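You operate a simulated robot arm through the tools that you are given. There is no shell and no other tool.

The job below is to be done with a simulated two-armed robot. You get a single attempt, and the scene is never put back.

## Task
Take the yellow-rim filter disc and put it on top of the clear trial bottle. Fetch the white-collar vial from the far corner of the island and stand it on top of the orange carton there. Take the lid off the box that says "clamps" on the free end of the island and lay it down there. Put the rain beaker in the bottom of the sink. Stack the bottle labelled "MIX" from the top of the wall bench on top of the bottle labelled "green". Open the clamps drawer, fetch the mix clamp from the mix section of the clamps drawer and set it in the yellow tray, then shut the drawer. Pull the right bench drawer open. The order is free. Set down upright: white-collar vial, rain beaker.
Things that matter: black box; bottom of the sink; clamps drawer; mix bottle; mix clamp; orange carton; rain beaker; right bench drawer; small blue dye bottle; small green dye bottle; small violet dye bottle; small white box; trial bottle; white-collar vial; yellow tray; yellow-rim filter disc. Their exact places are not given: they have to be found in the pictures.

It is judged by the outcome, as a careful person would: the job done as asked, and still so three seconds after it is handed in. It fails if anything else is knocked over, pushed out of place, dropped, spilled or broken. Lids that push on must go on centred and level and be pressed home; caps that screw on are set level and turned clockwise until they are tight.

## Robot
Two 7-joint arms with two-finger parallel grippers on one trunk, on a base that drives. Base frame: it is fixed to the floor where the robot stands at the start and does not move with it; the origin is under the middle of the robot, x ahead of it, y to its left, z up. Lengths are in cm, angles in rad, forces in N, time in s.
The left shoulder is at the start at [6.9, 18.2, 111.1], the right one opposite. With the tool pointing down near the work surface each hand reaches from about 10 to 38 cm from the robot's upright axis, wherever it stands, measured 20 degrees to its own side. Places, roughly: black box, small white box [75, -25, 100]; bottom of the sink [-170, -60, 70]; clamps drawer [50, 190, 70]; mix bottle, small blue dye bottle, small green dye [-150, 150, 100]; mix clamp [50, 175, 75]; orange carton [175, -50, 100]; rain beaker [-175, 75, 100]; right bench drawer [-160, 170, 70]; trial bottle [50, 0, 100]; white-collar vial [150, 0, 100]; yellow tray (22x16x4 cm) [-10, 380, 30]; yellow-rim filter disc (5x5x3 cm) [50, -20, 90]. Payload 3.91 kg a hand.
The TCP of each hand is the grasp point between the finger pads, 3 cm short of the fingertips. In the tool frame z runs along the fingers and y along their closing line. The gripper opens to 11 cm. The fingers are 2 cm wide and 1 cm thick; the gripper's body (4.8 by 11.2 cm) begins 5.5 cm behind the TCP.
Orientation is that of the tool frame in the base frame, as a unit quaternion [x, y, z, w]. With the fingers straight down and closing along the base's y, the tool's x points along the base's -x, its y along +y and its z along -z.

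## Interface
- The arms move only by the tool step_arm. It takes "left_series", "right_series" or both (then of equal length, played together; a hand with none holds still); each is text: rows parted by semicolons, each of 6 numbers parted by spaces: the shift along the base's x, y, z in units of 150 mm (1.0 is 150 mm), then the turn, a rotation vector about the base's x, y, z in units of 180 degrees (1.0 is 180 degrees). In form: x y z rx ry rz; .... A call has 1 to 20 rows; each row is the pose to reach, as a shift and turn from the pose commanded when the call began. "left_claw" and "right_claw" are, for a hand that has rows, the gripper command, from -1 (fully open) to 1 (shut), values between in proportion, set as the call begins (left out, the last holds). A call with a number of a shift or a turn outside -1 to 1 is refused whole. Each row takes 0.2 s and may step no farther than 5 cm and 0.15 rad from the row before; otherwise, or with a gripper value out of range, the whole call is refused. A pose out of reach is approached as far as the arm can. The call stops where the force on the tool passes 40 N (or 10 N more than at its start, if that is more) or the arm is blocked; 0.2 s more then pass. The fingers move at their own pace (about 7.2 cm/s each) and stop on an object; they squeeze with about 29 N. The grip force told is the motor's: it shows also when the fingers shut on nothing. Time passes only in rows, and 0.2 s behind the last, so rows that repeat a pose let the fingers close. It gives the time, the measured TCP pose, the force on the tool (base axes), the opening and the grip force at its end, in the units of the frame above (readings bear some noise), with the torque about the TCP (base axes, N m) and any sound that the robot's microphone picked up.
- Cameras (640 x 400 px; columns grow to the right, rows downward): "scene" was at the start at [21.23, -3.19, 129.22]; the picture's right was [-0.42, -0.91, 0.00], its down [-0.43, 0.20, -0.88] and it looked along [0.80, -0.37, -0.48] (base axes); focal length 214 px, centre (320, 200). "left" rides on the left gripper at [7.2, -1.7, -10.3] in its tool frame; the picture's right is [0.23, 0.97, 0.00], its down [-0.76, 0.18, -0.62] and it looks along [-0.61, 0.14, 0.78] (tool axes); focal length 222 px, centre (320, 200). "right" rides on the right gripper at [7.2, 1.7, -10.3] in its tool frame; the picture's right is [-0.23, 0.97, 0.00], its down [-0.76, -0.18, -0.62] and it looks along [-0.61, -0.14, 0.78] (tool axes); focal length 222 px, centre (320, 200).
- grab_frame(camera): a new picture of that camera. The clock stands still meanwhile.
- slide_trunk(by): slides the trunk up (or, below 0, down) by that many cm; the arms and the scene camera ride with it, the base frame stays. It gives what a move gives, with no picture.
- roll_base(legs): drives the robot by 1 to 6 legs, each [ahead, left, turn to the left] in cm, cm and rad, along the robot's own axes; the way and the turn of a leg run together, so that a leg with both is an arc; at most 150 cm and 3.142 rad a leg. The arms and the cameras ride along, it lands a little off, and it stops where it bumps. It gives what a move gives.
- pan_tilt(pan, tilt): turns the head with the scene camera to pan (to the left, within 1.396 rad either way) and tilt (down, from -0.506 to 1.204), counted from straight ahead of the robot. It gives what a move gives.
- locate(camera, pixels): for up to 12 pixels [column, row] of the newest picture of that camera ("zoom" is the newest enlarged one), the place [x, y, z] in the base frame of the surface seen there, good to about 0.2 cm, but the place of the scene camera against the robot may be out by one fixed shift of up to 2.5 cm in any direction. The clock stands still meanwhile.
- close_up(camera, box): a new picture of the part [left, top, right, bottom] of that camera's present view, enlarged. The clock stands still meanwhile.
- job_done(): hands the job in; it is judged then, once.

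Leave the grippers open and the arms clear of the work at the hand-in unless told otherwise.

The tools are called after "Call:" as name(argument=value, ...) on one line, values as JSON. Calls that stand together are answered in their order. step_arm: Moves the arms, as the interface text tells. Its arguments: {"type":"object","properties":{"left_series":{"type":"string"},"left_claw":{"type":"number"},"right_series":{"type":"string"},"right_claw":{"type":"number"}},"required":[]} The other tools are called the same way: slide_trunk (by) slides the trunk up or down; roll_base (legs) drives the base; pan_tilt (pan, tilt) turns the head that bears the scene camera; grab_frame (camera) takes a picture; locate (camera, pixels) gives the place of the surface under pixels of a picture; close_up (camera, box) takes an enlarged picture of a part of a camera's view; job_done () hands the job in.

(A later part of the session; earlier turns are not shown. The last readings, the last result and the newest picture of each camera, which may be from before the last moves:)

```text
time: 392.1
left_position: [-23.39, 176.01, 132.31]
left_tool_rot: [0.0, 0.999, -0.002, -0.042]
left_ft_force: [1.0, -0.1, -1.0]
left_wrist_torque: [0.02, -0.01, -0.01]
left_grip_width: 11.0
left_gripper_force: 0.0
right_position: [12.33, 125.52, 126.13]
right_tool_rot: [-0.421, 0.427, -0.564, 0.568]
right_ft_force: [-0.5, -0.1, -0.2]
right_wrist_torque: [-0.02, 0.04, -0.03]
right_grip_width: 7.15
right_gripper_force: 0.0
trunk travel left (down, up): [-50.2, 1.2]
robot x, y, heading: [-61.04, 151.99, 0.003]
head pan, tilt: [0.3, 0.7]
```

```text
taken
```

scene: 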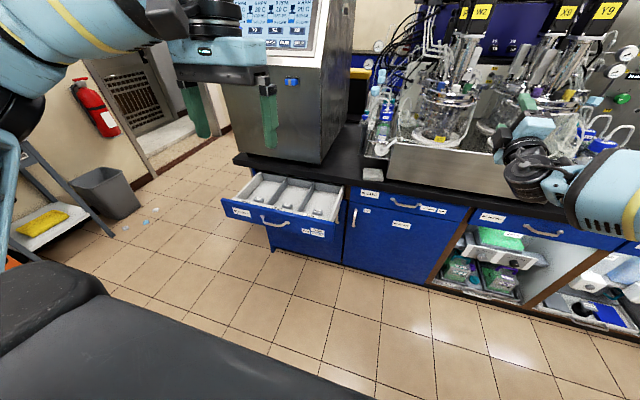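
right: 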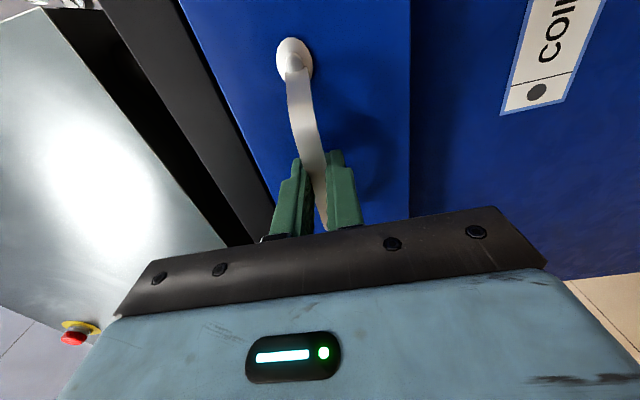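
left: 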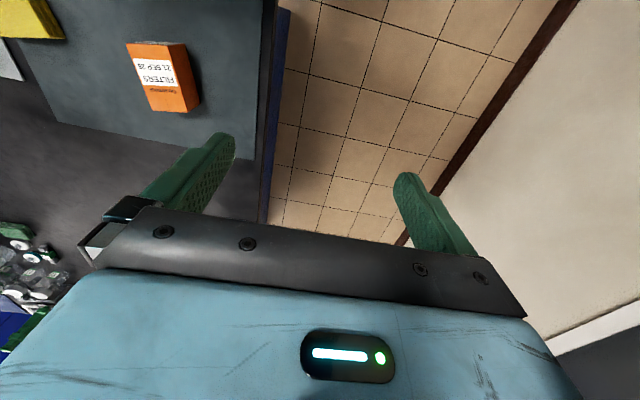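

Call:
close_up(camera="scene", box=[215, 165, 355, 255])

Call:
close_up(camera="scene", box=[295, 175, 350, 225])

```text
4.44 times, centred on (285, 210) of scene
```

zoom: 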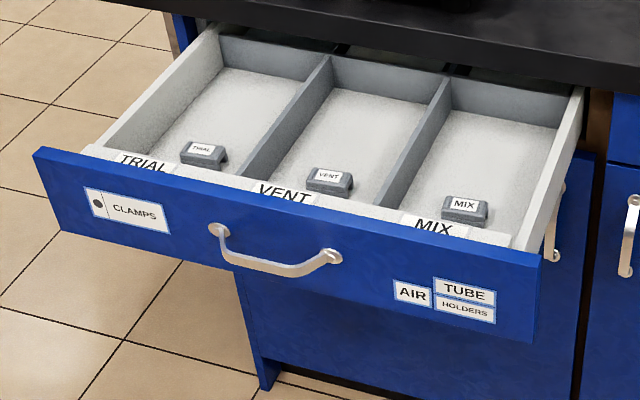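

```text
8.00 times, centred on (322, 200) of scene
```

zoom: 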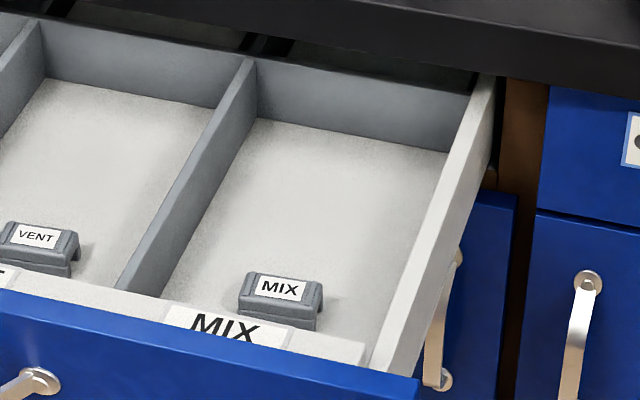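

Call:
locate(camera="zoom", pixels=[[280, 288], [245, 290], [320, 300], [280, 280], [285, 315], [250, 275], [300, 220], [230, 335], [380, 330], [250, 70], [480, 90], [150, 280]])

```text
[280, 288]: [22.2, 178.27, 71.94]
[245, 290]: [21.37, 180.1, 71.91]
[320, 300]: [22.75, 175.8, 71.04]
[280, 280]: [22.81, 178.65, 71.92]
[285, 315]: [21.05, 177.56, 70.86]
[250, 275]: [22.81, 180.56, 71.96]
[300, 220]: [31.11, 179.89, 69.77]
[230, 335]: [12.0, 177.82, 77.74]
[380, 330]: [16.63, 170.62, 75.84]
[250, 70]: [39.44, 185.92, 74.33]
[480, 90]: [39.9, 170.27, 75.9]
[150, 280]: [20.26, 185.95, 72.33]
```

Clamp (true) ≈ (21.5,177.6), top 73.65, drawer floor ≈71.5. Before moving closer, retract the right hand 12 cm and fix the left hand's small tilt.

Call:
step_arm(right_series="-0.2 0 0 0 0 0;-0.4 0 0 0 0 0;-0.6 0 0 0 0 0;-0.8 0 0 0 0 0", left_series="0 0 0 0 -0.01 0;0 0 0 0 -0.02 0;0 0 0 0 -0.0274 0;0 0 0 0 -0.0274 0", left_claw=-1)

```text
time: 393.1
left_position: [-23.53, 176.14, 132.26]
left_tool_rot: [-0.001, 1.0, -0.002, 0.001]
left_ft_force: [0.4, -0.5, 0.6]
left_wrist_torque: [0.04, -0.01, -0.02]
left_grip_width: 10.99
left_gripper_force: 0.1
right_position: [0.22, 125.63, 126.35]
right_tool_rot: [-0.42, 0.427, -0.564, 0.569]
right_ft_force: [-0.2, -0.2, 0.3]
right_wrist_torque: [0.01, 0.02, -0.02]
right_grip_width: 7.16
right_gripper_force: 0.0
trunk travel left (down, up): [-50.2, 1.2]
robot x, y, heading: [-61.25, 151.74, 0.004]
head pan, tilt: [0.3, 0.7]
```

Lower the trunk 20 cm and drive ahead 30 cm.

Call:
slide_trunk(by=-20)

Call:
roll_base(legs=[[29, 0, 0]])

Call:
step_arm(left_series="0.2 0.03 0 0 0 0;0.45 0.06 -0.1 0 0 0;0.7 0.1 -0.2 0 0 0")

Call:
grab_frame(camera="left")

Call:
grab_frame(camera="scene")

```text
time: 395.3
left_position: [-23.52, 176.14, 112.24]
left_tool_rot: [-0.001, 1.0, -0.002, 0.001]
left_ft_force: [-0.8, 0.0, 0.5]
left_wrist_torque: [-0.02, 0.01, -0.03]
left_grip_width: 11.0
left_gripper_force: 0.0
right_position: [0.3, 125.66, 106.22]
right_tool_rot: [-0.421, 0.426, -0.564, 0.569]
right_ft_force: [-1.0, 1.0, 0.1]
right_wrist_torque: [-0.01, -0.01, -0.01]
right_grip_width: 7.16
right_gripper_force: 0.1
trunk travel left (down, up): [-30.2, 21.2]
robot x, y, heading: [-61.32, 151.76, 0.001]
head pan, tilt: [0.3, 0.7]
```

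```text
time: 397.3
left_position: [5.72, 175.78, 112.2]
left_tool_rot: [0.002, 1.0, -0.002, 0.001]
left_ft_force: [0.9, -0.4, -0.1]
left_wrist_torque: [0.0, 0.01, 0.02]
left_grip_width: 10.98
left_gripper_force: 0.1
right_position: [29.25, 125.17, 106.1]
right_tool_rot: [-0.42, 0.428, -0.565, 0.567]
right_ft_force: [0.0, -0.8, -0.7]
right_wrist_torque: [0.01, -0.01, 0.02]
right_grip_width: 7.15
right_gripper_force: 0.1
trunk travel left (down, up): [-30.2, 21.2]
robot x, y, heading: [-31.78, 151.87, -0.011]
head pan, tilt: [0.3, 0.7]
```

```text
time: 398.1
left_position: [16.06, 177.2, 109.33]
left_tool_rot: [0.002, 1.0, -0.002, 0.0]
left_ft_force: [-1.1, 0.2, 0.4]
left_wrist_torque: [0.01, 0.04, -0.04]
left_grip_width: 11.0
left_gripper_force: 0.0
right_position: [29.15, 125.26, 106.12]
right_tool_rot: [-0.42, 0.428, -0.565, 0.566]
right_ft_force: [-0.1, 0.4, -0.7]
right_wrist_torque: [-0.01, -0.03, -0.04]
right_grip_width: 7.18
right_gripper_force: 0.0
trunk travel left (down, up): [-30.2, 21.2]
robot x, y, heading: [-32.19, 151.17, -0.003]
head pan, tilt: [0.3, 0.7]
```

```text
taken
```

left: 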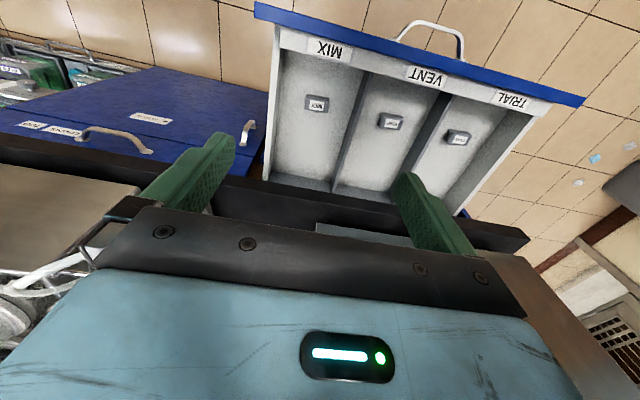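

```text
taken
```

scene: 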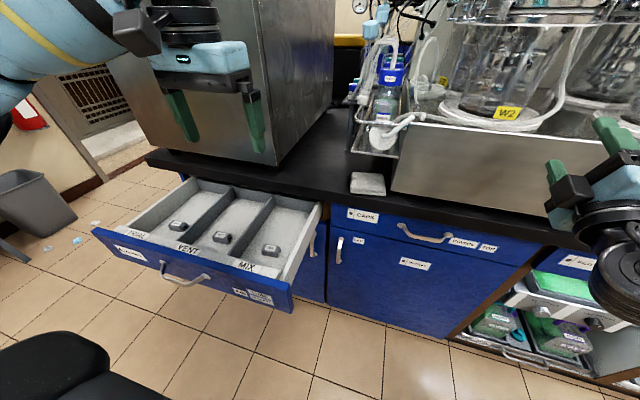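

Zoom on the MIX clamp from the left camera.

Call:
close_up(camera="left", box=[270, 60, 390, 150])

```text
4.44 times, centred on (330, 105) of left
```

zoom: 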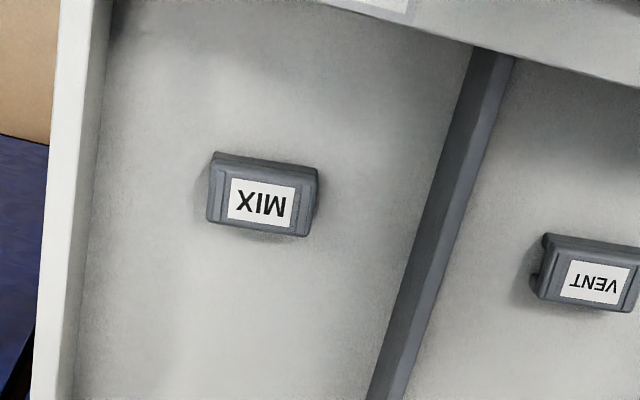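

Call:
locate(camera="zoom", pixels=[[262, 200], [215, 165], [315, 178], [210, 215], [305, 232], [262, 160], [260, 230], [180, 280], [60, 330], [440, 200], [390, 10]])

```text
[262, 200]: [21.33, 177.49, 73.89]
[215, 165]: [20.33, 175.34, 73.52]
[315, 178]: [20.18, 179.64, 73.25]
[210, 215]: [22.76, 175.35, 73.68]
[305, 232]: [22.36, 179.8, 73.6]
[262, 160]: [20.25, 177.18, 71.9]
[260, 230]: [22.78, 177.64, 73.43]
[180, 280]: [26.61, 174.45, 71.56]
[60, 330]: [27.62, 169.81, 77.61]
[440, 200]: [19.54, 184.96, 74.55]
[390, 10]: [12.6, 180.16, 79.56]
```

Clamp centre (21.4,177.5), top 73.8, floor 71.5. Lower the left hand over it.

Call:
step_arm(left_series="0.18 0.01 -0.2 0 0 0;0.353 0.02 -0.45 0 0 0;0.353 0.02 -0.75 0 0 0;0.353 0.02 -1 0 0 0", left_claw=-0.27)

Call:
step_arm(left_series="0 0 -0.25 0 0 0;0 0 -0.5 0 0 0;0 0 -0.7 0 0 0")

Call:
grab_frame(camera="left")

```text
time: 399.1
left_position: [21.42, 177.63, 94.12]
left_tool_rot: [0.003, 1.0, -0.002, 0.002]
left_ft_force: [-0.9, 1.0, -0.3]
left_wrist_torque: [-0.01, -0.02, 0.02]
left_grip_width: 7.01
left_gripper_force: 0.1
right_position: [29.15, 125.16, 106.11]
right_tool_rot: [-0.42, 0.428, -0.565, 0.567]
right_ft_force: [0.2, 0.0, -0.1]
right_wrist_torque: [-0.03, -0.01, 0.01]
right_grip_width: 7.16
right_gripper_force: 0.1
trunk travel left (down, up): [-30.2, 21.2]
robot x, y, heading: [-32.12, 151.3, -0.004]
head pan, tilt: [0.3, 0.7]
```

```text
time: 399.9
left_position: [21.52, 177.76, 83.84]
left_tool_rot: [0.003, 1.0, -0.001, 0.002]
left_ft_force: [0.2, -0.4, -0.4]
left_wrist_torque: [0.02, 0.01, 0.0]
left_grip_width: 6.98
left_gripper_force: 0.1
right_position: [29.21, 125.2, 106.13]
right_tool_rot: [-0.421, 0.427, -0.565, 0.567]
right_ft_force: [0.1, -0.3, -0.1]
right_wrist_torque: [-0.02, -0.02, 0.01]
right_grip_width: 7.15
right_gripper_force: 0.0
trunk travel left (down, up): [-30.2, 21.2]
robot x, y, heading: [-32.04, 152.07, -0.005]
head pan, tilt: [0.3, 0.7]
```

```text
taken
```

left: 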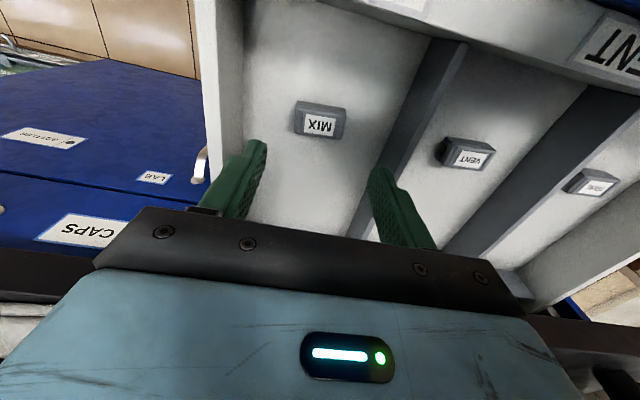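

Aligned. Lower to TCP z 74.9 and close.

Call:
step_arm(left_series="0 -0.01 -0.25 0 0 0;0 -0.01 -0.45 0 0 0;0 -0.01 -0.57 0 0 0;0 -0.01 -0.594 0 0 0")

Call:
step_arm(left_series="0 0 0 0 0 0;0 0 0 0 0 0;0 0 0 0 0 0", left_claw=1)

Call:
grab_frame(camera="left")

```text
time: 400.9
left_position: [21.27, 177.53, 74.89]
left_tool_rot: [0.002, 1.0, -0.001, 0.002]
left_ft_force: [-0.6, -0.2, 0.6]
left_wrist_torque: [0.02, 0.01, 0.0]
left_grip_width: 6.98
left_gripper_force: 0.2
right_position: [29.0, 125.22, 106.18]
right_tool_rot: [-0.42, 0.428, -0.565, 0.566]
right_ft_force: [0.2, 0.0, -0.4]
right_wrist_torque: [-0.03, 0.01, -0.03]
right_grip_width: 7.14
right_gripper_force: 0.0
trunk travel left (down, up): [-30.2, 21.2]
robot x, y, heading: [-32.2, 151.93, -0.014]
head pan, tilt: [0.3, 0.7]
```

```text
time: 401.7
left_position: [21.36, 177.48, 74.85]
left_tool_rot: [0.003, 1.0, -0.002, 0.001]
left_ft_force: [0.9, -0.3, 1.3]
left_wrist_torque: [-0.01, 0.01, 0.01]
left_grip_width: 4.67
left_gripper_force: 28.8
right_position: [29.17, 125.18, 106.03]
right_tool_rot: [-0.42, 0.428, -0.565, 0.567]
right_ft_force: [0.0, 0.8, 0.9]
right_wrist_torque: [-0.02, 0.0, 0.0]
right_grip_width: 7.14
right_gripper_force: 0.1
trunk travel left (down, up): [-30.2, 21.2]
robot x, y, heading: [-32.05, 151.47, -0.005]
head pan, tilt: [0.3, 0.7]
```

```text
taken
```

left: 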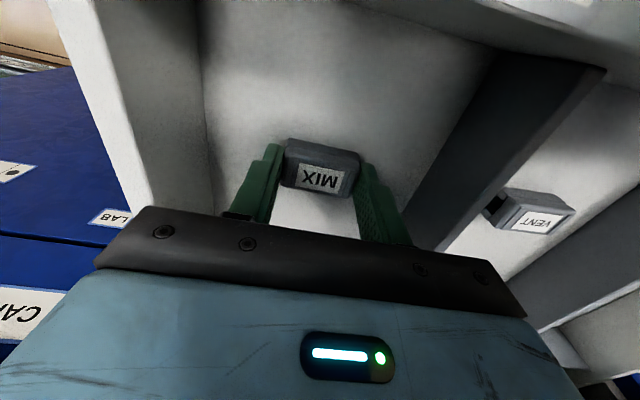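

Gripped (4.67 cm). Lift it out of the drawer.

Call:
step_arm(left_series="0 0 0.1 0 0 0;0 0 0.35 0 0 0;0 0 0.65 0 0 0;0 0 0.95 0 0 0")

Call:
step_arm(left_series="-0.1 0 0.25 0 0 0;-0.35 0 0.45 0 0 0;-0.6 0 0.6 0 0 0;-0.9 0 0.7 0 0 0")

Call:
grab_frame(camera="left")

Call:
grab_frame(camera="scene")

```text
time: 402.7
left_position: [21.42, 177.6, 89.18]
left_tool_rot: [0.003, 1.0, -0.001, 0.0]
left_ft_force: [-0.7, 0.7, -0.4]
left_wrist_torque: [0.01, 0.01, 0.0]
left_grip_width: 4.7
left_gripper_force: 29.1
right_position: [29.23, 125.04, 106.23]
right_tool_rot: [-0.42, 0.429, -0.564, 0.567]
right_ft_force: [-0.1, 0.2, 0.2]
right_wrist_torque: [-0.02, 0.0, -0.02]
right_grip_width: 7.15
right_gripper_force: 0.0
trunk travel left (down, up): [-30.2, 21.2]
robot x, y, heading: [-32.0, 152.03, -0.004]
head pan, tilt: [0.3, 0.7]
```

```text
time: 403.7
left_position: [7.91, 177.45, 99.67]
left_tool_rot: [0.002, 1.0, -0.002, 0.002]
left_ft_force: [-0.8, -0.2, -0.6]
left_wrist_torque: [-0.01, 0.03, 0.0]
left_grip_width: 4.72
left_gripper_force: 28.9
right_position: [29.04, 125.05, 106.29]
right_tool_rot: [-0.42, 0.428, -0.565, 0.567]
right_ft_force: [-0.6, -0.1, -0.8]
right_wrist_torque: [0.0, -0.01, 0.0]
right_grip_width: 7.15
right_gripper_force: 0.1
trunk travel left (down, up): [-30.2, 21.2]
robot x, y, heading: [-32.2, 151.58, -0.005]
head pan, tilt: [0.3, 0.7]
```

```text
taken
```

left: 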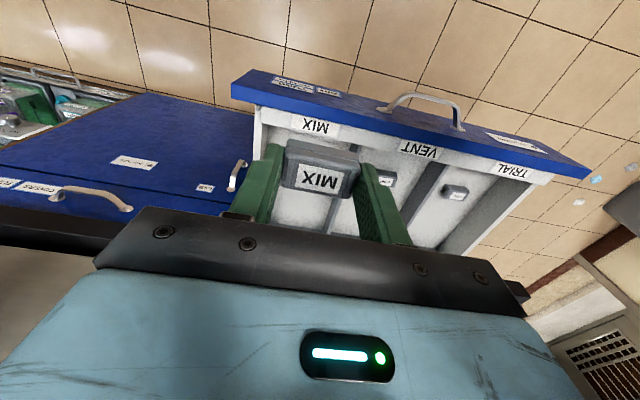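

```text
taken
```

scene: 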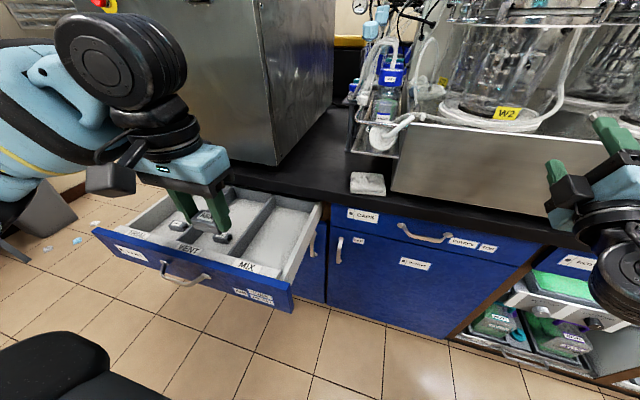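

Clamp in the left hand. Now shut the drawer with the right hand: back off, drive left to y≈219.

Call:
roll_base(legs=[[-30, 0, 0], [0, 67, 0]])

Call:
slide_trunk(by=-10)

Call:
step_arm(right_series="0 0 -0.2 0 0.03 0;0 0 -0.45 0 0.06 0;0 0 -0.7 0 0.09 0;0 0 -0.95 0 0.09 0", right_claw=1)

Call:
grab_frame(camera="right")

```text
time: 411.6
left_position: [-21.61, 244.59, 99.62]
left_tool_rot: [0.0, 1.0, -0.002, 0.0]
left_ft_force: [-0.5, -0.3, -0.4]
left_wrist_torque: [0.03, -0.03, -0.01]
left_grip_width: 4.7
left_gripper_force: 29.0
right_position: [-0.23, 192.38, 106.21]
right_tool_rot: [-0.421, 0.427, -0.563, 0.568]
right_ft_force: [0.4, 0.0, 0.4]
right_wrist_torque: [0.01, 0.01, -0.01]
right_grip_width: 7.13
right_gripper_force: 0.1
trunk travel left (down, up): [-30.2, 21.2]
robot x, y, heading: [-61.36, 218.51, -0.001]
head pan, tilt: [0.3, 0.7]
```

```text
time: 413.0
left_position: [-21.64, 244.65, 89.75]
left_tool_rot: [0.0, 1.0, -0.002, 0.001]
left_ft_force: [-0.3, 0.8, 0.2]
left_wrist_torque: [-0.04, -0.04, 0.0]
left_grip_width: 4.7
left_gripper_force: 28.7
right_position: [-0.16, 192.46, 96.23]
right_tool_rot: [-0.42, 0.427, -0.565, 0.568]
right_ft_force: [-1.2, 0.6, 0.1]
right_wrist_torque: [0.0, 0.01, 0.01]
right_grip_width: 7.13
right_gripper_force: 0.1
trunk travel left (down, up): [-20.2, 31.2]
robot x, y, heading: [-61.59, 218.74, -0.001]
head pan, tilt: [0.3, 0.7]
```

```text
time: 414.0
left_position: [-21.69, 244.54, 89.63]
left_tool_rot: [0.0, 1.0, -0.002, 0.001]
left_ft_force: [-0.3, -0.7, -0.6]
left_wrist_torque: [0.0, 0.02, 0.01]
left_grip_width: 4.67
left_gripper_force: 29.6
right_position: [-0.01, 192.22, 81.84]
right_tool_rot: [-0.496, 0.503, -0.499, 0.503]
right_ft_force: [0.4, -0.1, 1.1]
right_wrist_torque: [0.0, 0.0, 0.02]
right_grip_width: 0.0
right_gripper_force: 28.6
trunk travel left (down, up): [-20.2, 31.2]
robot x, y, heading: [-61.74, 218.76, 0.002]
head pan, tilt: [0.3, 0.7]
```

```text
taken
```

right: 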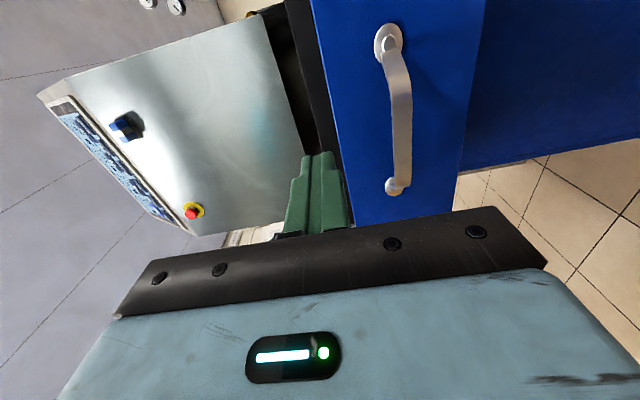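

Locate the handle and panel from here.

Call:
locate(camera="right", pixels=[[398, 100], [403, 150], [388, 40], [395, 188], [370, 120], [440, 100], [330, 30], [350, 205]])

```text
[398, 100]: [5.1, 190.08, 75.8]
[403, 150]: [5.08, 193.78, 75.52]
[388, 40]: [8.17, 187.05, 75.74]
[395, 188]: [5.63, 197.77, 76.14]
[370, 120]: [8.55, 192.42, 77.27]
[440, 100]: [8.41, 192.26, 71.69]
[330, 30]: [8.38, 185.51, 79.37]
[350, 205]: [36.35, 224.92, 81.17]
```

Panel front at x=8.4. Move the closed fingers back, down to z≈70 (below the handle), then forward near the panel.

Call:
step_arm(right_series="-0.3 0.03 0 0 0 0;-0.4 0.05 -0.25 0 0 0;-0.4 0.05 -0.5 0 0 0;-0.4 0.05 -0.79 0 0 0")

Call:
grab_frame(camera="right")

Call:
roll_base(legs=[[9, 0, 0]])

Call:
grab_frame(camera="right")

```text
time: 415.0
left_position: [-21.57, 244.71, 89.62]
left_tool_rot: [0.0, 1.0, -0.001, 0.0]
left_ft_force: [-0.8, -0.3, 0.4]
left_wrist_torque: [-0.02, 0.02, -0.04]
left_grip_width: 4.7
left_gripper_force: 29.2
right_position: [-6.02, 193.15, 70.05]
right_tool_rot: [-0.495, 0.503, -0.499, 0.503]
right_ft_force: [0.2, -0.4, -0.1]
right_wrist_torque: [0.02, 0.0, 0.0]
right_grip_width: 0.01
right_gripper_force: 28.8
trunk travel left (down, up): [-20.2, 31.2]
robot x, y, heading: [-61.76, 218.51, -0.001]
head pan, tilt: [0.3, 0.7]
```

```text
taken
```

right: 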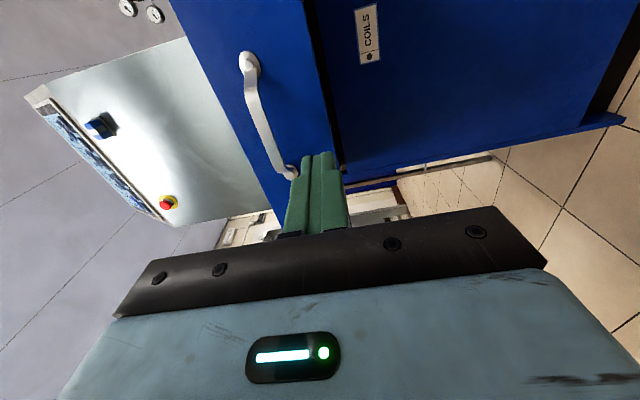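

```text
time: 416.1
left_position: [-12.55, 244.67, 89.6]
left_tool_rot: [0.0, 1.0, -0.002, 0.001]
left_ft_force: [0.1, 0.6, -0.6]
left_wrist_torque: [-0.02, 0.02, 0.02]
left_grip_width: 4.7
left_gripper_force: 29.5
right_position: [2.82, 193.15, 70.02]
right_tool_rot: [-0.497, 0.503, -0.498, 0.502]
right_ft_force: [-0.2, 0.1, -0.2]
right_wrist_torque: [-0.02, 0.01, -0.01]
right_grip_width: 0.0
right_gripper_force: 29.1
trunk travel left (down, up): [-20.2, 31.2]
robot x, y, heading: [-52.5, 218.95, -0.001]
head pan, tilt: [0.3, 0.7]
```

```text
taken
```

right: 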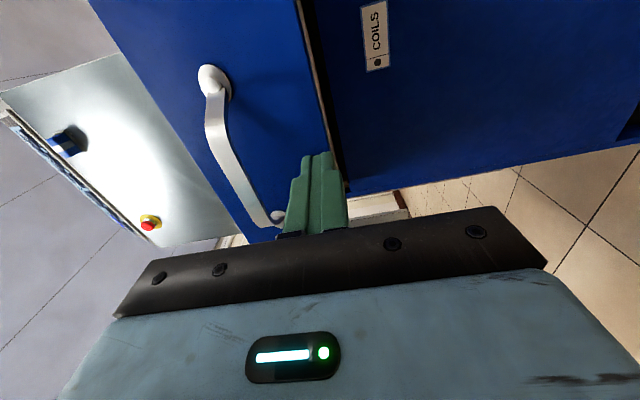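

The contact point is close to the panel's lower edge; raise 1.5 cm, then push with the base.

Call:
step_arm(right_series="0 0 0.1 0 0 0;0 0 0.1 0 0 0")

Call:
roll_base(legs=[[4, 0, 0]])

Call:
grab_frame(camera="right")

```text
time: 416.7
left_position: [-12.67, 244.57, 89.68]
left_tool_rot: [0.0, 1.0, -0.002, 0.001]
left_ft_force: [0.1, 0.3, 0.3]
left_wrist_torque: [-0.01, -0.02, 0.02]
left_grip_width: 4.7
left_gripper_force: 28.8
right_position: [2.77, 192.99, 71.69]
right_tool_rot: [-0.496, 0.503, -0.498, 0.502]
right_ft_force: [-0.2, 0.4, -0.4]
right_wrist_torque: [0.02, 0.02, 0.0]
right_grip_width: 0.02
right_gripper_force: 28.6
trunk travel left (down, up): [-20.2, 31.2]
robot x, y, heading: [-52.8, 218.74, -0.003]
head pan, tilt: [0.3, 0.7]
```

```text
time: 417.5
left_position: [-8.66, 244.53, 89.76]
left_tool_rot: [0.0, 1.0, -0.001, 0.001]
left_ft_force: [0.3, 0.0, -0.5]
left_wrist_torque: [-0.02, 0.07, 0.02]
left_grip_width: 4.68
left_gripper_force: 28.8
right_position: [6.85, 193.11, 71.75]
right_tool_rot: [-0.497, 0.503, -0.499, 0.502]
right_ft_force: [0.3, 0.6, -0.8]
right_wrist_torque: [0.0, -0.02, -0.02]
right_grip_width: 0.03
right_gripper_force: 29.4
trunk travel left (down, up): [-20.2, 31.2]
robot x, y, heading: [-48.58, 218.55, -0.0]
head pan, tilt: [0.3, 0.7]
```

```text
taken
```

right: 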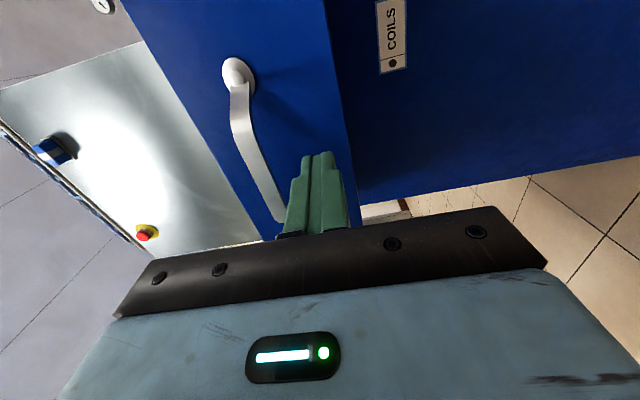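

Contact made and the panel is moving. Drive ahead 26 cm to push it nearly shut.

Call:
roll_base(legs=[[13, 0, 0], [13, 0, 0]])

Call:
grab_frame(camera="right")

Call:
locate(camera="right", pixels=[[240, 100], [255, 150], [300, 60], [400, 100]])

```text
time: 419.7
left_position: [16.9, 244.51, 89.58]
left_tool_rot: [0.0, 1.0, -0.002, 0.001]
left_ft_force: [0.4, 0.1, -0.4]
left_wrist_torque: [0.0, 0.04, 0.01]
left_grip_width: 4.7
left_gripper_force: 28.9
right_position: [32.42, 193.02, 71.67]
right_tool_rot: [-0.497, 0.503, -0.498, 0.502]
right_ft_force: [-0.5, -0.2, -0.8]
right_wrist_torque: [0.0, 0.0, -0.01]
right_grip_width: 0.0
right_gripper_force: 28.9
trunk travel left (down, up): [-20.2, 31.2]
robot x, y, heading: [-23.1, 218.64, -0.004]
head pan, tilt: [0.3, 0.7]
```

```text
taken
```

right: 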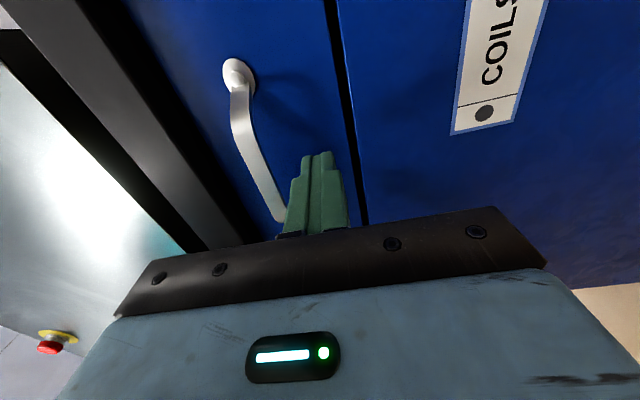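

```text
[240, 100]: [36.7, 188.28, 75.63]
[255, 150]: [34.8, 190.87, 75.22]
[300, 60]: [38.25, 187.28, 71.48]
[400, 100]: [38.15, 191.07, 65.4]
```

The drawer face is flush again (x≈38.2). I press gently forward with the arm to be sure it's home.

Call:
step_arm(right_series="0.08 0 0 0 0 0;0.15 0 0 0 0 0;0.18 0 0 0 0 0;0.2 0 0 0 0 0")

Call:
grab_frame(camera="scene")

```text
time: 420.7
left_position: [16.85, 244.48, 89.79]
left_tool_rot: [0.0, 1.0, -0.002, 0.001]
left_ft_force: [-0.2, 0.0, -0.7]
left_wrist_torque: [0.01, -0.03, 0.0]
left_grip_width: 4.68
left_gripper_force: 29.2
right_position: [35.41, 193.1, 71.75]
right_tool_rot: [-0.496, 0.503, -0.498, 0.503]
right_ft_force: [-0.2, 0.4, -0.4]
right_wrist_torque: [-0.01, 0.01, 0.0]
right_grip_width: 0.02
right_gripper_force: 29.2
trunk travel left (down, up): [-20.2, 31.2]
robot x, y, heading: [-23.16, 218.63, -0.002]
head pan, tilt: [0.3, 0.7]
```

```text
taken
```

scene: 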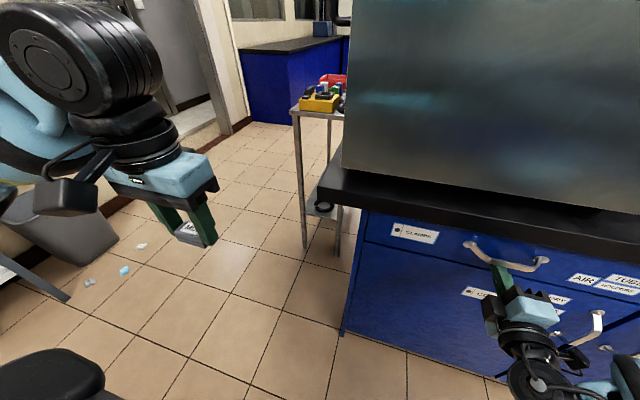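

Call:
step_arm(right_series="0.015 0 0 0 0 0;0.03 0 0 0 0 0;0.045 0 0 0 0 0")

Call:
grab_frame(camera="right")

Call:
locate(camera="right", pixels=[[300, 40], [270, 60], [400, 100], [420, 150]])

```text
time: 421.5
left_position: [16.69, 244.58, 89.85]
left_tool_rot: [0.001, 1.0, -0.001, 0.002]
left_ft_force: [-1.0, 0.4, 0.3]
left_wrist_torque: [0.01, 0.03, -0.04]
left_grip_width: 4.71
left_gripper_force: 29.0
right_position: [35.49, 192.94, 71.78]
right_tool_rot: [-0.497, 0.503, -0.497, 0.503]
right_ft_force: [-17.9, -1.9, 9.1]
right_wrist_torque: [0.11, -0.25, 0.09]
right_grip_width: 0.0
right_gripper_force: 28.4
trunk travel left (down, up): [-20.2, 31.2]
robot x, y, heading: [-23.46, 218.59, -0.0]
head pan, tilt: [0.3, 0.7]
stopped in row 3 (right hand): the force on the tool passed its limit at 44 N (the readings are from after the stop); the commanded pose is now the measured one
```

```text
taken
```

right: 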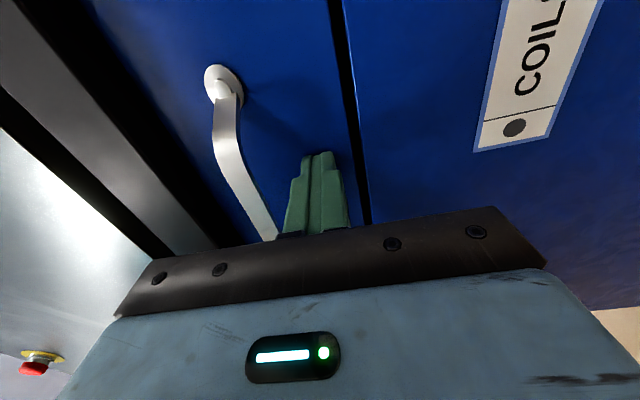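

```text
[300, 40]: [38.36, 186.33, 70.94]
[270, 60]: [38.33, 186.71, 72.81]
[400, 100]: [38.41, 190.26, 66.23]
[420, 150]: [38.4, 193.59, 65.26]
```

The drawer is shut and flush. Back away and look toward +y for the yellow tray.

Call:
roll_base(legs=[[-32, 0, 0]])

Call:
slide_trunk(by=25)

Call:
pan_tilt(pan=1.2, tilt=0.5)

Call:
grab_frame(camera="scene")

```text
time: 423.6
left_position: [-14.44, 244.42, 89.78]
left_tool_rot: [0.005, 1.0, -0.002, 0.002]
left_ft_force: [-1.2, -0.3, -0.2]
left_wrist_torque: [0.03, 0.01, 0.0]
left_grip_width: 4.7
left_gripper_force: 29.0
right_position: [3.98, 192.68, 71.48]
right_tool_rot: [-0.495, 0.506, -0.5, 0.499]
right_ft_force: [0.6, 0.0, 0.3]
right_wrist_torque: [0.01, 0.01, -0.05]
right_grip_width: 0.0
right_gripper_force: 29.0
trunk travel left (down, up): [-20.2, 31.2]
robot x, y, heading: [-54.95, 218.6, -0.01]
head pan, tilt: [0.3, 0.7]
```

```text
time: 426.2
left_position: [-14.47, 244.41, 114.68]
left_tool_rot: [0.004, 1.0, -0.001, 0.0]
left_ft_force: [-0.2, 0.6, 0.1]
left_wrist_torque: [-0.03, 0.01, 0.0]
left_grip_width: 4.7
left_gripper_force: 29.4
right_position: [3.99, 192.76, 96.33]
right_tool_rot: [-0.496, 0.506, -0.498, 0.499]
right_ft_force: [-0.4, 0.0, -0.3]
right_wrist_torque: [0.01, -0.04, 0.03]
right_grip_width: 0.02
right_gripper_force: 28.3
trunk travel left (down, up): [-45.2, 6.2]
robot x, y, heading: [-54.46, 218.87, -0.005]
head pan, tilt: [0.3, 0.7]
```

```text
time: 427.4
left_position: [-14.42, 244.49, 114.76]
left_tool_rot: [0.004, 1.0, -0.002, 0.002]
left_ft_force: [-0.7, -0.2, 0.2]
left_wrist_torque: [-0.04, 0.0, 0.01]
left_grip_width: 4.68
left_gripper_force: 28.6
right_position: [4.0, 192.87, 96.61]
right_tool_rot: [-0.496, 0.506, -0.499, 0.498]
right_ft_force: [-0.4, -0.8, -0.5]
right_wrist_torque: [-0.01, -0.02, -0.01]
right_grip_width: 0.02
right_gripper_force: 29.2
trunk travel left (down, up): [-45.2, 6.2]
robot x, y, heading: [-54.45, 218.76, -0.01]
head pan, tilt: [1.201, 0.499]
```

```text
taken
```

scene: 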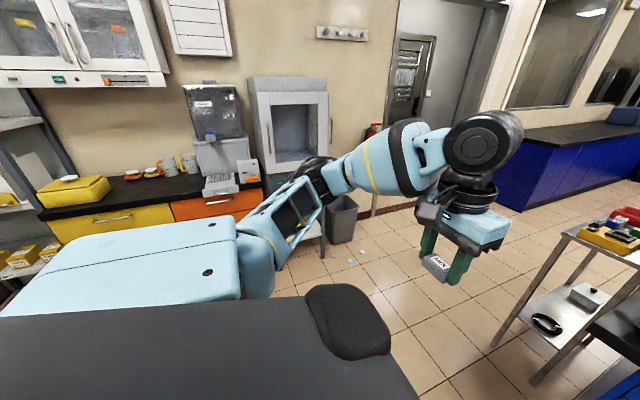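

Turn left to face +y and look at the stand with the oven and its lower shelf.

Call:
roll_base(legs=[[0, 0, 1.57]])

Call:
pan_tilt(pan=-0.3, tilt=0.6)

Call:
grab_frame(camera="scene")

```text
time: 431.6
left_position: [-80.44, 258.89, 114.62]
left_tool_rot: [-0.705, 0.709, 0.0, 0.002]
left_ft_force: [-0.7, 0.1, -0.3]
left_wrist_torque: [-0.01, 0.0, -0.02]
left_grip_width: 4.7
left_gripper_force: 28.9
right_position: [-29.06, 277.6, 96.34]
right_tool_rot: [0.708, -0.004, -0.003, -0.706]
right_ft_force: [-0.8, -0.5, 0.5]
right_wrist_torque: [0.01, -0.04, 0.02]
right_grip_width: 0.0
right_gripper_force: 29.1
trunk travel left (down, up): [-45.2, 6.2]
robot x, y, heading: [-54.58, 218.71, 1.567]
head pan, tilt: [1.201, 0.499]
```

```text
time: 433.2
left_position: [-80.35, 258.77, 114.65]
left_tool_rot: [-0.706, 0.709, 0.0, 0.002]
left_ft_force: [0.0, -0.2, -0.5]
left_wrist_torque: [-0.03, -0.02, 0.01]
left_grip_width: 4.7
left_gripper_force: 29.5
right_position: [-28.99, 277.53, 96.55]
right_tool_rot: [0.708, -0.005, -0.002, -0.706]
right_ft_force: [-0.7, 0.3, -0.9]
right_wrist_torque: [0.01, -0.01, 0.0]
right_grip_width: 0.02
right_gripper_force: 28.8
trunk travel left (down, up): [-45.2, 6.2]
robot x, y, heading: [-54.55, 218.62, 1.565]
head pan, tilt: [-0.3, 0.6]
```

```text
taken
```

scene: 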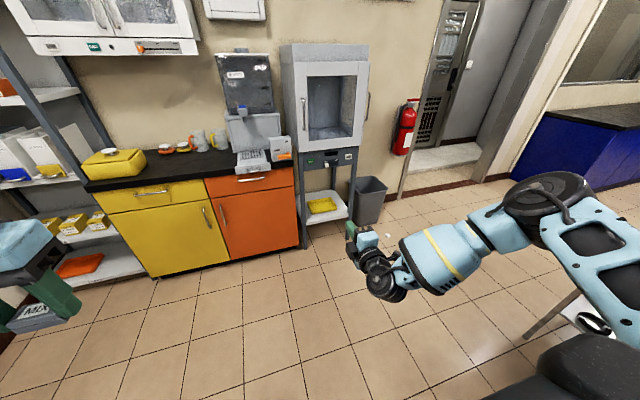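

Call:
close_up(camera="scene", box=[270, 140, 410, 250])

Call:
locate(camera="scene", pixels=[[322, 204], [315, 210], [335, 210], [310, 200], [330, 198], [307, 222], [347, 217], [340, 195], [305, 245], [350, 160], [300, 170], [330, 165]])

```text
3.64 times, centred on (340, 195) of scene
```

zoom: 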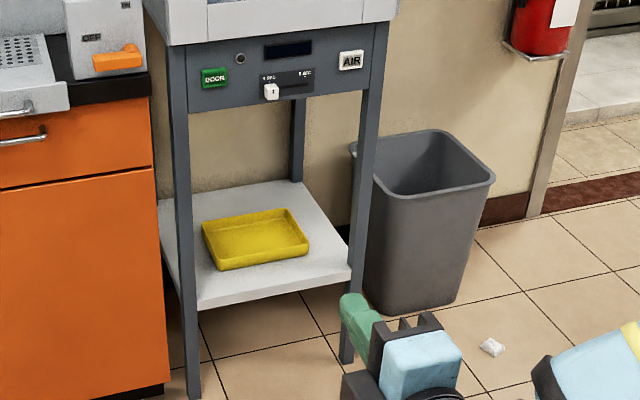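

```text
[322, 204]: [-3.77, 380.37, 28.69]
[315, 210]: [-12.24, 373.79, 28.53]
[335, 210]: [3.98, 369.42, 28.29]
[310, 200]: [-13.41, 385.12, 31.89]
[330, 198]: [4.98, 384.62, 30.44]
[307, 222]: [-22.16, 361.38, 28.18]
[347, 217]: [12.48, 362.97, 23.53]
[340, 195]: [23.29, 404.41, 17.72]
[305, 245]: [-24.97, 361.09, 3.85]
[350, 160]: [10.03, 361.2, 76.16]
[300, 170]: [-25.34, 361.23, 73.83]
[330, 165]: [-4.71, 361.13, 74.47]
```

The yellow tray sits on the stand's lower shelf (opening between z≈30 and ≈75). First restore the right hand to a compact vertical pose: roll back then pitch down while retracting.

Call:
step_arm(right_series="0 0 0.05 0 0.045 0;0 0 0.1 0 0.09 0;0 0 0.15 0 0.135 0;0 0 0.2 0 0.18 0;0 0 0.25 0 0.225 0;0 0 0.3 0 0.27 0;0 0 0.35 0 0.315 0;0 0 0.4 0 0.36 0;0 0 0.45 0 0.405 0;0 0 0.5 0 0.45 0;0 0 0.5 0 0.495 0", right_claw=-1)

Call:
step_arm(right_series="0 -0.1 0.03 -0.045 0 0;0 -0.2 0.06 -0.09 0 0;0 -0.3 0.1 -0.135 0 0;0 -0.4 0.13 -0.18 0 0;0 -0.5 0.17 -0.225 0 0;0 -0.6 0.2 -0.27 0 0;0 -0.7 0.24 -0.315 0 0;0 -0.8 0.27 -0.36 0 0;0 -0.9 0.3 -0.405 0 0;0 -1 0.33 -0.45 0 0;0 -1 0.33 -0.495 0 0")

```text
time: 435.6
left_position: [-80.45, 258.8, 114.57]
left_tool_rot: [-0.706, 0.708, -0.001, 0.002]
left_ft_force: [-0.1, 1.1, -0.7]
left_wrist_torque: [0.02, 0.06, -0.01]
left_grip_width: 4.69
left_gripper_force: 29.1
right_position: [-29.09, 277.57, 103.91]
right_tool_rot: [0.504, -0.499, -0.499, -0.498]
right_ft_force: [-0.5, 0.4, 0.2]
right_wrist_torque: [0.01, -0.02, -0.01]
right_grip_width: 11.0
right_gripper_force: 0.1
trunk travel left (down, up): [-45.2, 6.2]
robot x, y, heading: [-54.4, 218.89, 1.568]
head pan, tilt: [-0.3, 0.6]
```

```text
time: 438.0
left_position: [-80.51, 258.95, 114.66]
left_tool_rot: [-0.706, 0.708, 0.0, 0.002]
left_ft_force: [-0.1, 0.3, 0.7]
left_wrist_torque: [-0.03, 0.0, -0.01]
left_grip_width: 4.71
left_gripper_force: 28.9
right_position: [-29.05, 262.53, 108.81]
right_tool_rot: [0.709, -0.705, -0.005, -0.001]
right_ft_force: [0.3, -0.3, 0.0]
right_wrist_torque: [-0.03, 0.02, 0.0]
right_grip_width: 10.98
right_gripper_force: 0.0
trunk travel left (down, up): [-45.2, 6.2]
robot x, y, heading: [-54.8, 218.63, 1.572]
head pan, tilt: [-0.3, 0.6]
```

Right hand is compact again. Now pitch the left tool forward 35° and lower the trunk in stages.

Call:
step_arm(left_series="0 0.1 0 0.04 0 0;0 0.2 0 0.08 0 0;0 0.3 0 0.12 0 0;0 0.4 0 0.16 0 0;0 0.5 0 0.194 0 0", right_series="0 0 0.1 0 0 0;0 0 0.2 0 0 0;0 0 0.3 0 0 0;0 0 0.4 0 0 0;0 0 0.5 0 0 0")

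Call:
slide_trunk(by=-15)

Call:
slide_trunk(by=-12)

Call:
grab_frame(camera="left")

```text
time: 439.2
left_position: [-80.45, 266.39, 114.66]
left_tool_rot: [-0.673, 0.675, 0.213, 0.214]
left_ft_force: [0.9, -0.1, -0.4]
left_wrist_torque: [-0.01, 0.04, -0.01]
left_grip_width: 4.69
left_gripper_force: 29.1
right_position: [-29.03, 262.59, 116.56]
right_tool_rot: [0.709, -0.705, -0.006, -0.003]
right_ft_force: [0.3, -0.2, -0.8]
right_wrist_torque: [0.01, -0.03, 0.03]
right_grip_width: 11.01
right_gripper_force: 0.0
trunk travel left (down, up): [-45.2, 6.2]
robot x, y, heading: [-54.48, 218.94, 1.563]
head pan, tilt: [-0.3, 0.6]
```

```text
time: 441.0
left_position: [-80.37, 266.26, 99.73]
left_tool_rot: [-0.673, 0.676, 0.212, 0.215]
left_ft_force: [0.4, 0.2, 0.1]
left_wrist_torque: [-0.01, 0.0, 0.0]
left_grip_width: 4.68
left_gripper_force: 29.2
right_position: [-29.05, 262.56, 101.54]
right_tool_rot: [0.709, -0.705, -0.006, -0.003]
right_ft_force: [0.3, -0.7, 0.3]
right_wrist_torque: [-0.01, 0.03, 0.01]
right_grip_width: 11.02
right_gripper_force: 0.0
trunk travel left (down, up): [-30.2, 21.2]
robot x, y, heading: [-54.78, 218.56, 1.563]
head pan, tilt: [-0.3, 0.6]
```

```text
time: 442.5
left_position: [-80.55, 266.29, 87.64]
left_tool_rot: [-0.673, 0.676, 0.213, 0.214]
left_ft_force: [0.5, -0.7, -0.1]
left_wrist_torque: [-0.05, 0.02, -0.02]
left_grip_width: 4.7
left_gripper_force: 28.7
right_position: [-29.07, 262.58, 89.45]
right_tool_rot: [0.709, -0.705, -0.005, -0.003]
right_ft_force: [-0.1, -0.8, 0.0]
right_wrist_torque: [0.0, 0.0, 0.0]
right_grip_width: 10.99
right_gripper_force: 0.2
trunk travel left (down, up): [-18.2, 33.2]
robot x, y, heading: [-54.7, 218.62, 1.566]
head pan, tilt: [-0.3, 0.6]
```

```text
taken
```

left: 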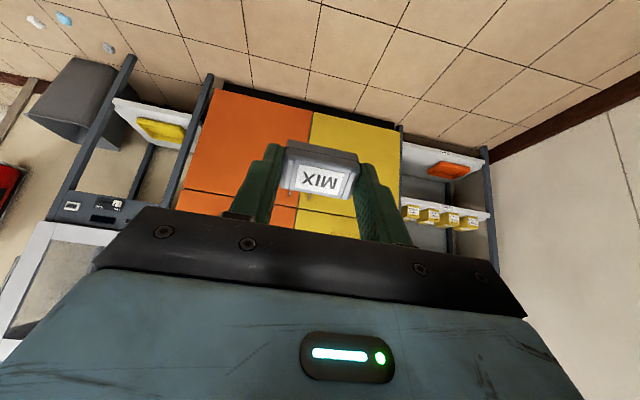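

No bump. Check the trolley on the right before driving over.

Call:
pan_tilt(pan=-0.7, tilt=0.6)

Call:
grab_frame(camera="scene")

```text
time: 443.4
left_position: [-80.51, 266.37, 87.73]
left_tool_rot: [-0.673, 0.675, 0.213, 0.213]
left_ft_force: [0.2, 0.2, 0.2]
left_wrist_torque: [0.01, 0.02, -0.03]
left_grip_width: 4.7
left_gripper_force: 28.3
right_position: [-29.01, 262.71, 89.55]
right_tool_rot: [0.709, -0.705, -0.005, -0.003]
right_ft_force: [0.1, 0.5, -0.2]
right_wrist_torque: [0.0, 0.0, 0.0]
right_grip_width: 11.01
right_gripper_force: 0.0
trunk travel left (down, up): [-18.2, 33.2]
robot x, y, heading: [-54.75, 219.05, 1.567]
head pan, tilt: [-0.7, 0.6]
```

```text
taken
```

scene: 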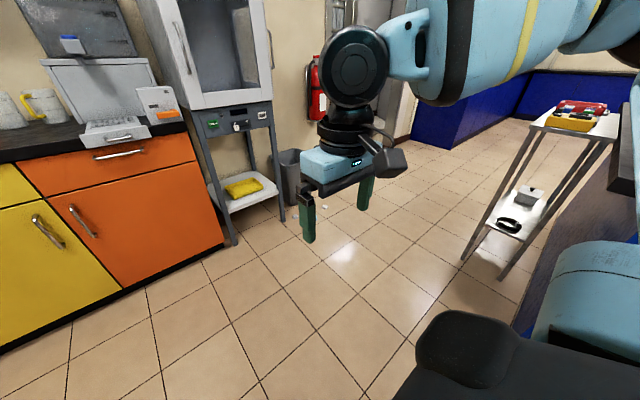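

Call:
locate(camera="scene", pixels=[[463, 258], [505, 280], [535, 115], [232, 243], [283, 220], [300, 180], [230, 120], [275, 115], [240, 190], [210, 140]])

```text
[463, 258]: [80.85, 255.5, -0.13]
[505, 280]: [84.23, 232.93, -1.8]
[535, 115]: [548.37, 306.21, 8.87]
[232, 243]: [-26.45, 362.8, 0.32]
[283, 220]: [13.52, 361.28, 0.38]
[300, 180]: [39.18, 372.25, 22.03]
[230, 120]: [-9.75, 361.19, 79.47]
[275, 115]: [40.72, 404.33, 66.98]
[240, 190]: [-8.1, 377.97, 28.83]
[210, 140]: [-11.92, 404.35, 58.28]
```

Path: ahead 45, right 72, ahead 55.

Call:
roll_base(legs=[[45, 0, 0], [0, -72, 0], [50, 0, 0]])

Call:
pan_tilt(pan=0.1, tilt=0.9)

Call:
grab_frame(camera="scene")

Call:
grab_frame(camera="left")

```text
time: 454.8
left_position: [-7.22, 357.66, 87.52]
left_tool_rot: [-0.668, 0.683, 0.208, 0.209]
left_ft_force: [0.6, -3.4, 0.2]
left_wrist_torque: [-0.04, 0.01, 0.08]
left_grip_width: 4.67
left_gripper_force: 29.0
right_position: [44.31, 353.68, 89.42]
right_tool_rot: [-0.705, 0.709, 0.005, 0.003]
right_ft_force: [-0.3, 0.1, 0.7]
right_wrist_torque: [0.0, -0.01, -0.03]
right_grip_width: 10.99
right_gripper_force: 0.1
trunk travel left (down, up): [-18.2, 33.2]
robot x, y, heading: [18.03, 309.63, 1.556]
head pan, tilt: [-0.7, 0.6]
stopped in leg 3: the force on the tool passed its limit at 91 N (the readings are from after the stop); the commanded pose is now the measured one
```

```text
time: 455.9
left_position: [-7.31, 357.65, 87.49]
left_tool_rot: [-0.669, 0.682, 0.209, 0.209]
left_ft_force: [-0.1, -7.2, -1.7]
left_wrist_torque: [-0.18, -0.01, 0.15]
left_grip_width: 4.68
left_gripper_force: 28.6
right_position: [44.28, 353.7, 89.48]
right_tool_rot: [-0.705, 0.709, 0.005, 0.003]
right_ft_force: [0.9, 0.0, -0.1]
right_wrist_torque: [0.0, -0.02, 0.0]
right_grip_width: 11.0
right_gripper_force: 0.0
trunk travel left (down, up): [-18.2, 33.2]
robot x, y, heading: [18.08, 310.43, 1.553]
head pan, tilt: [0.099, 0.901]
```

```text
taken
```

scene: 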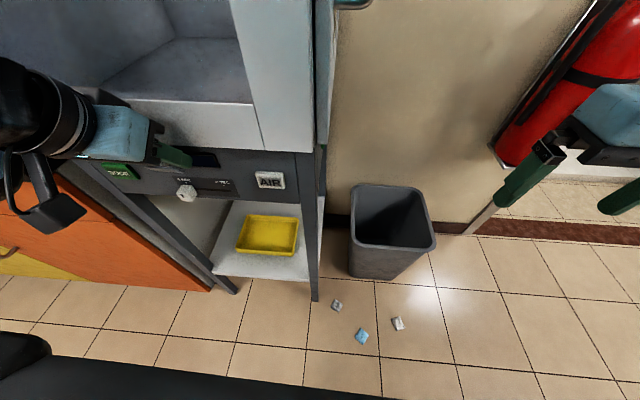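

```text
taken
```

left: 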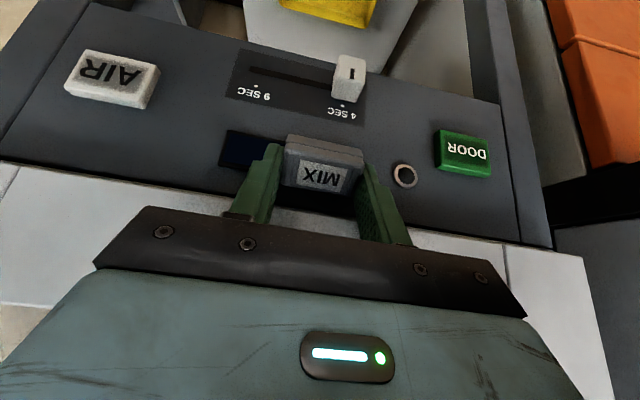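

My mistake: the left hand at z 87 touched the oven's front panel. Back off right away and check that nothing moved.

Call:
roll_base(legs=[[-22, 0, 0]])

Call:
pan_tilt(pan=0.25, tilt=0.7)

Call:
grab_frame(camera="scene")

Call:
grab_frame(camera="left")

```text
time: 457.6
left_position: [-7.79, 335.4, 87.48]
left_tool_rot: [-0.669, 0.682, 0.21, 0.209]
left_ft_force: [0.1, -0.4, -0.1]
left_wrist_torque: [0.01, -0.01, -0.01]
left_grip_width: 4.69
left_gripper_force: 28.8
right_position: [43.84, 331.66, 89.43]
right_tool_rot: [-0.705, 0.709, 0.006, 0.003]
right_ft_force: [-0.3, -0.4, -0.4]
right_wrist_torque: [0.01, 0.0, 0.0]
right_grip_width: 11.03
right_gripper_force: 0.0
trunk travel left (down, up): [-18.2, 33.2]
robot x, y, heading: [17.72, 288.15, 1.554]
head pan, tilt: [0.099, 0.901]
```

```text
time: 458.3
left_position: [-7.72, 335.45, 87.51]
left_tool_rot: [-0.669, 0.682, 0.208, 0.208]
left_ft_force: [-0.3, -0.4, 0.0]
left_wrist_torque: [0.0, 0.0, -0.01]
left_grip_width: 4.7
left_gripper_force: 29.2
right_position: [43.76, 331.67, 89.41]
right_tool_rot: [-0.705, 0.709, 0.005, 0.003]
right_ft_force: [1.4, 0.1, -0.9]
right_wrist_torque: [0.05, 0.02, 0.0]
right_grip_width: 10.97
right_gripper_force: 0.1
trunk travel left (down, up): [-18.2, 33.2]
robot x, y, heading: [17.84, 287.89, 1.56]
head pan, tilt: [0.25, 0.7]
```

```text
taken
```

scene: 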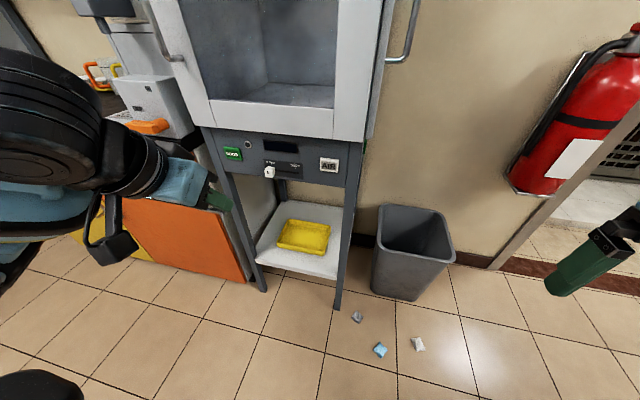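

```text
taken
```

left: 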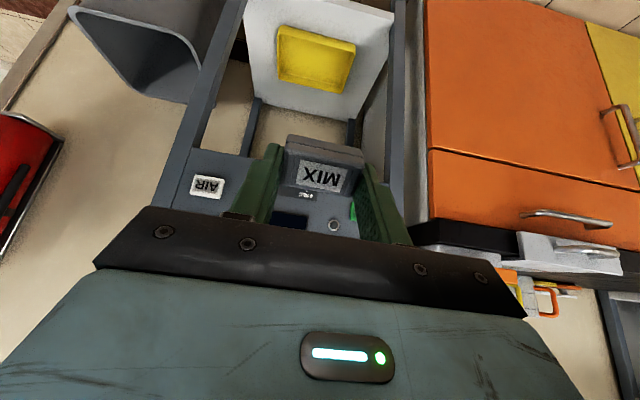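

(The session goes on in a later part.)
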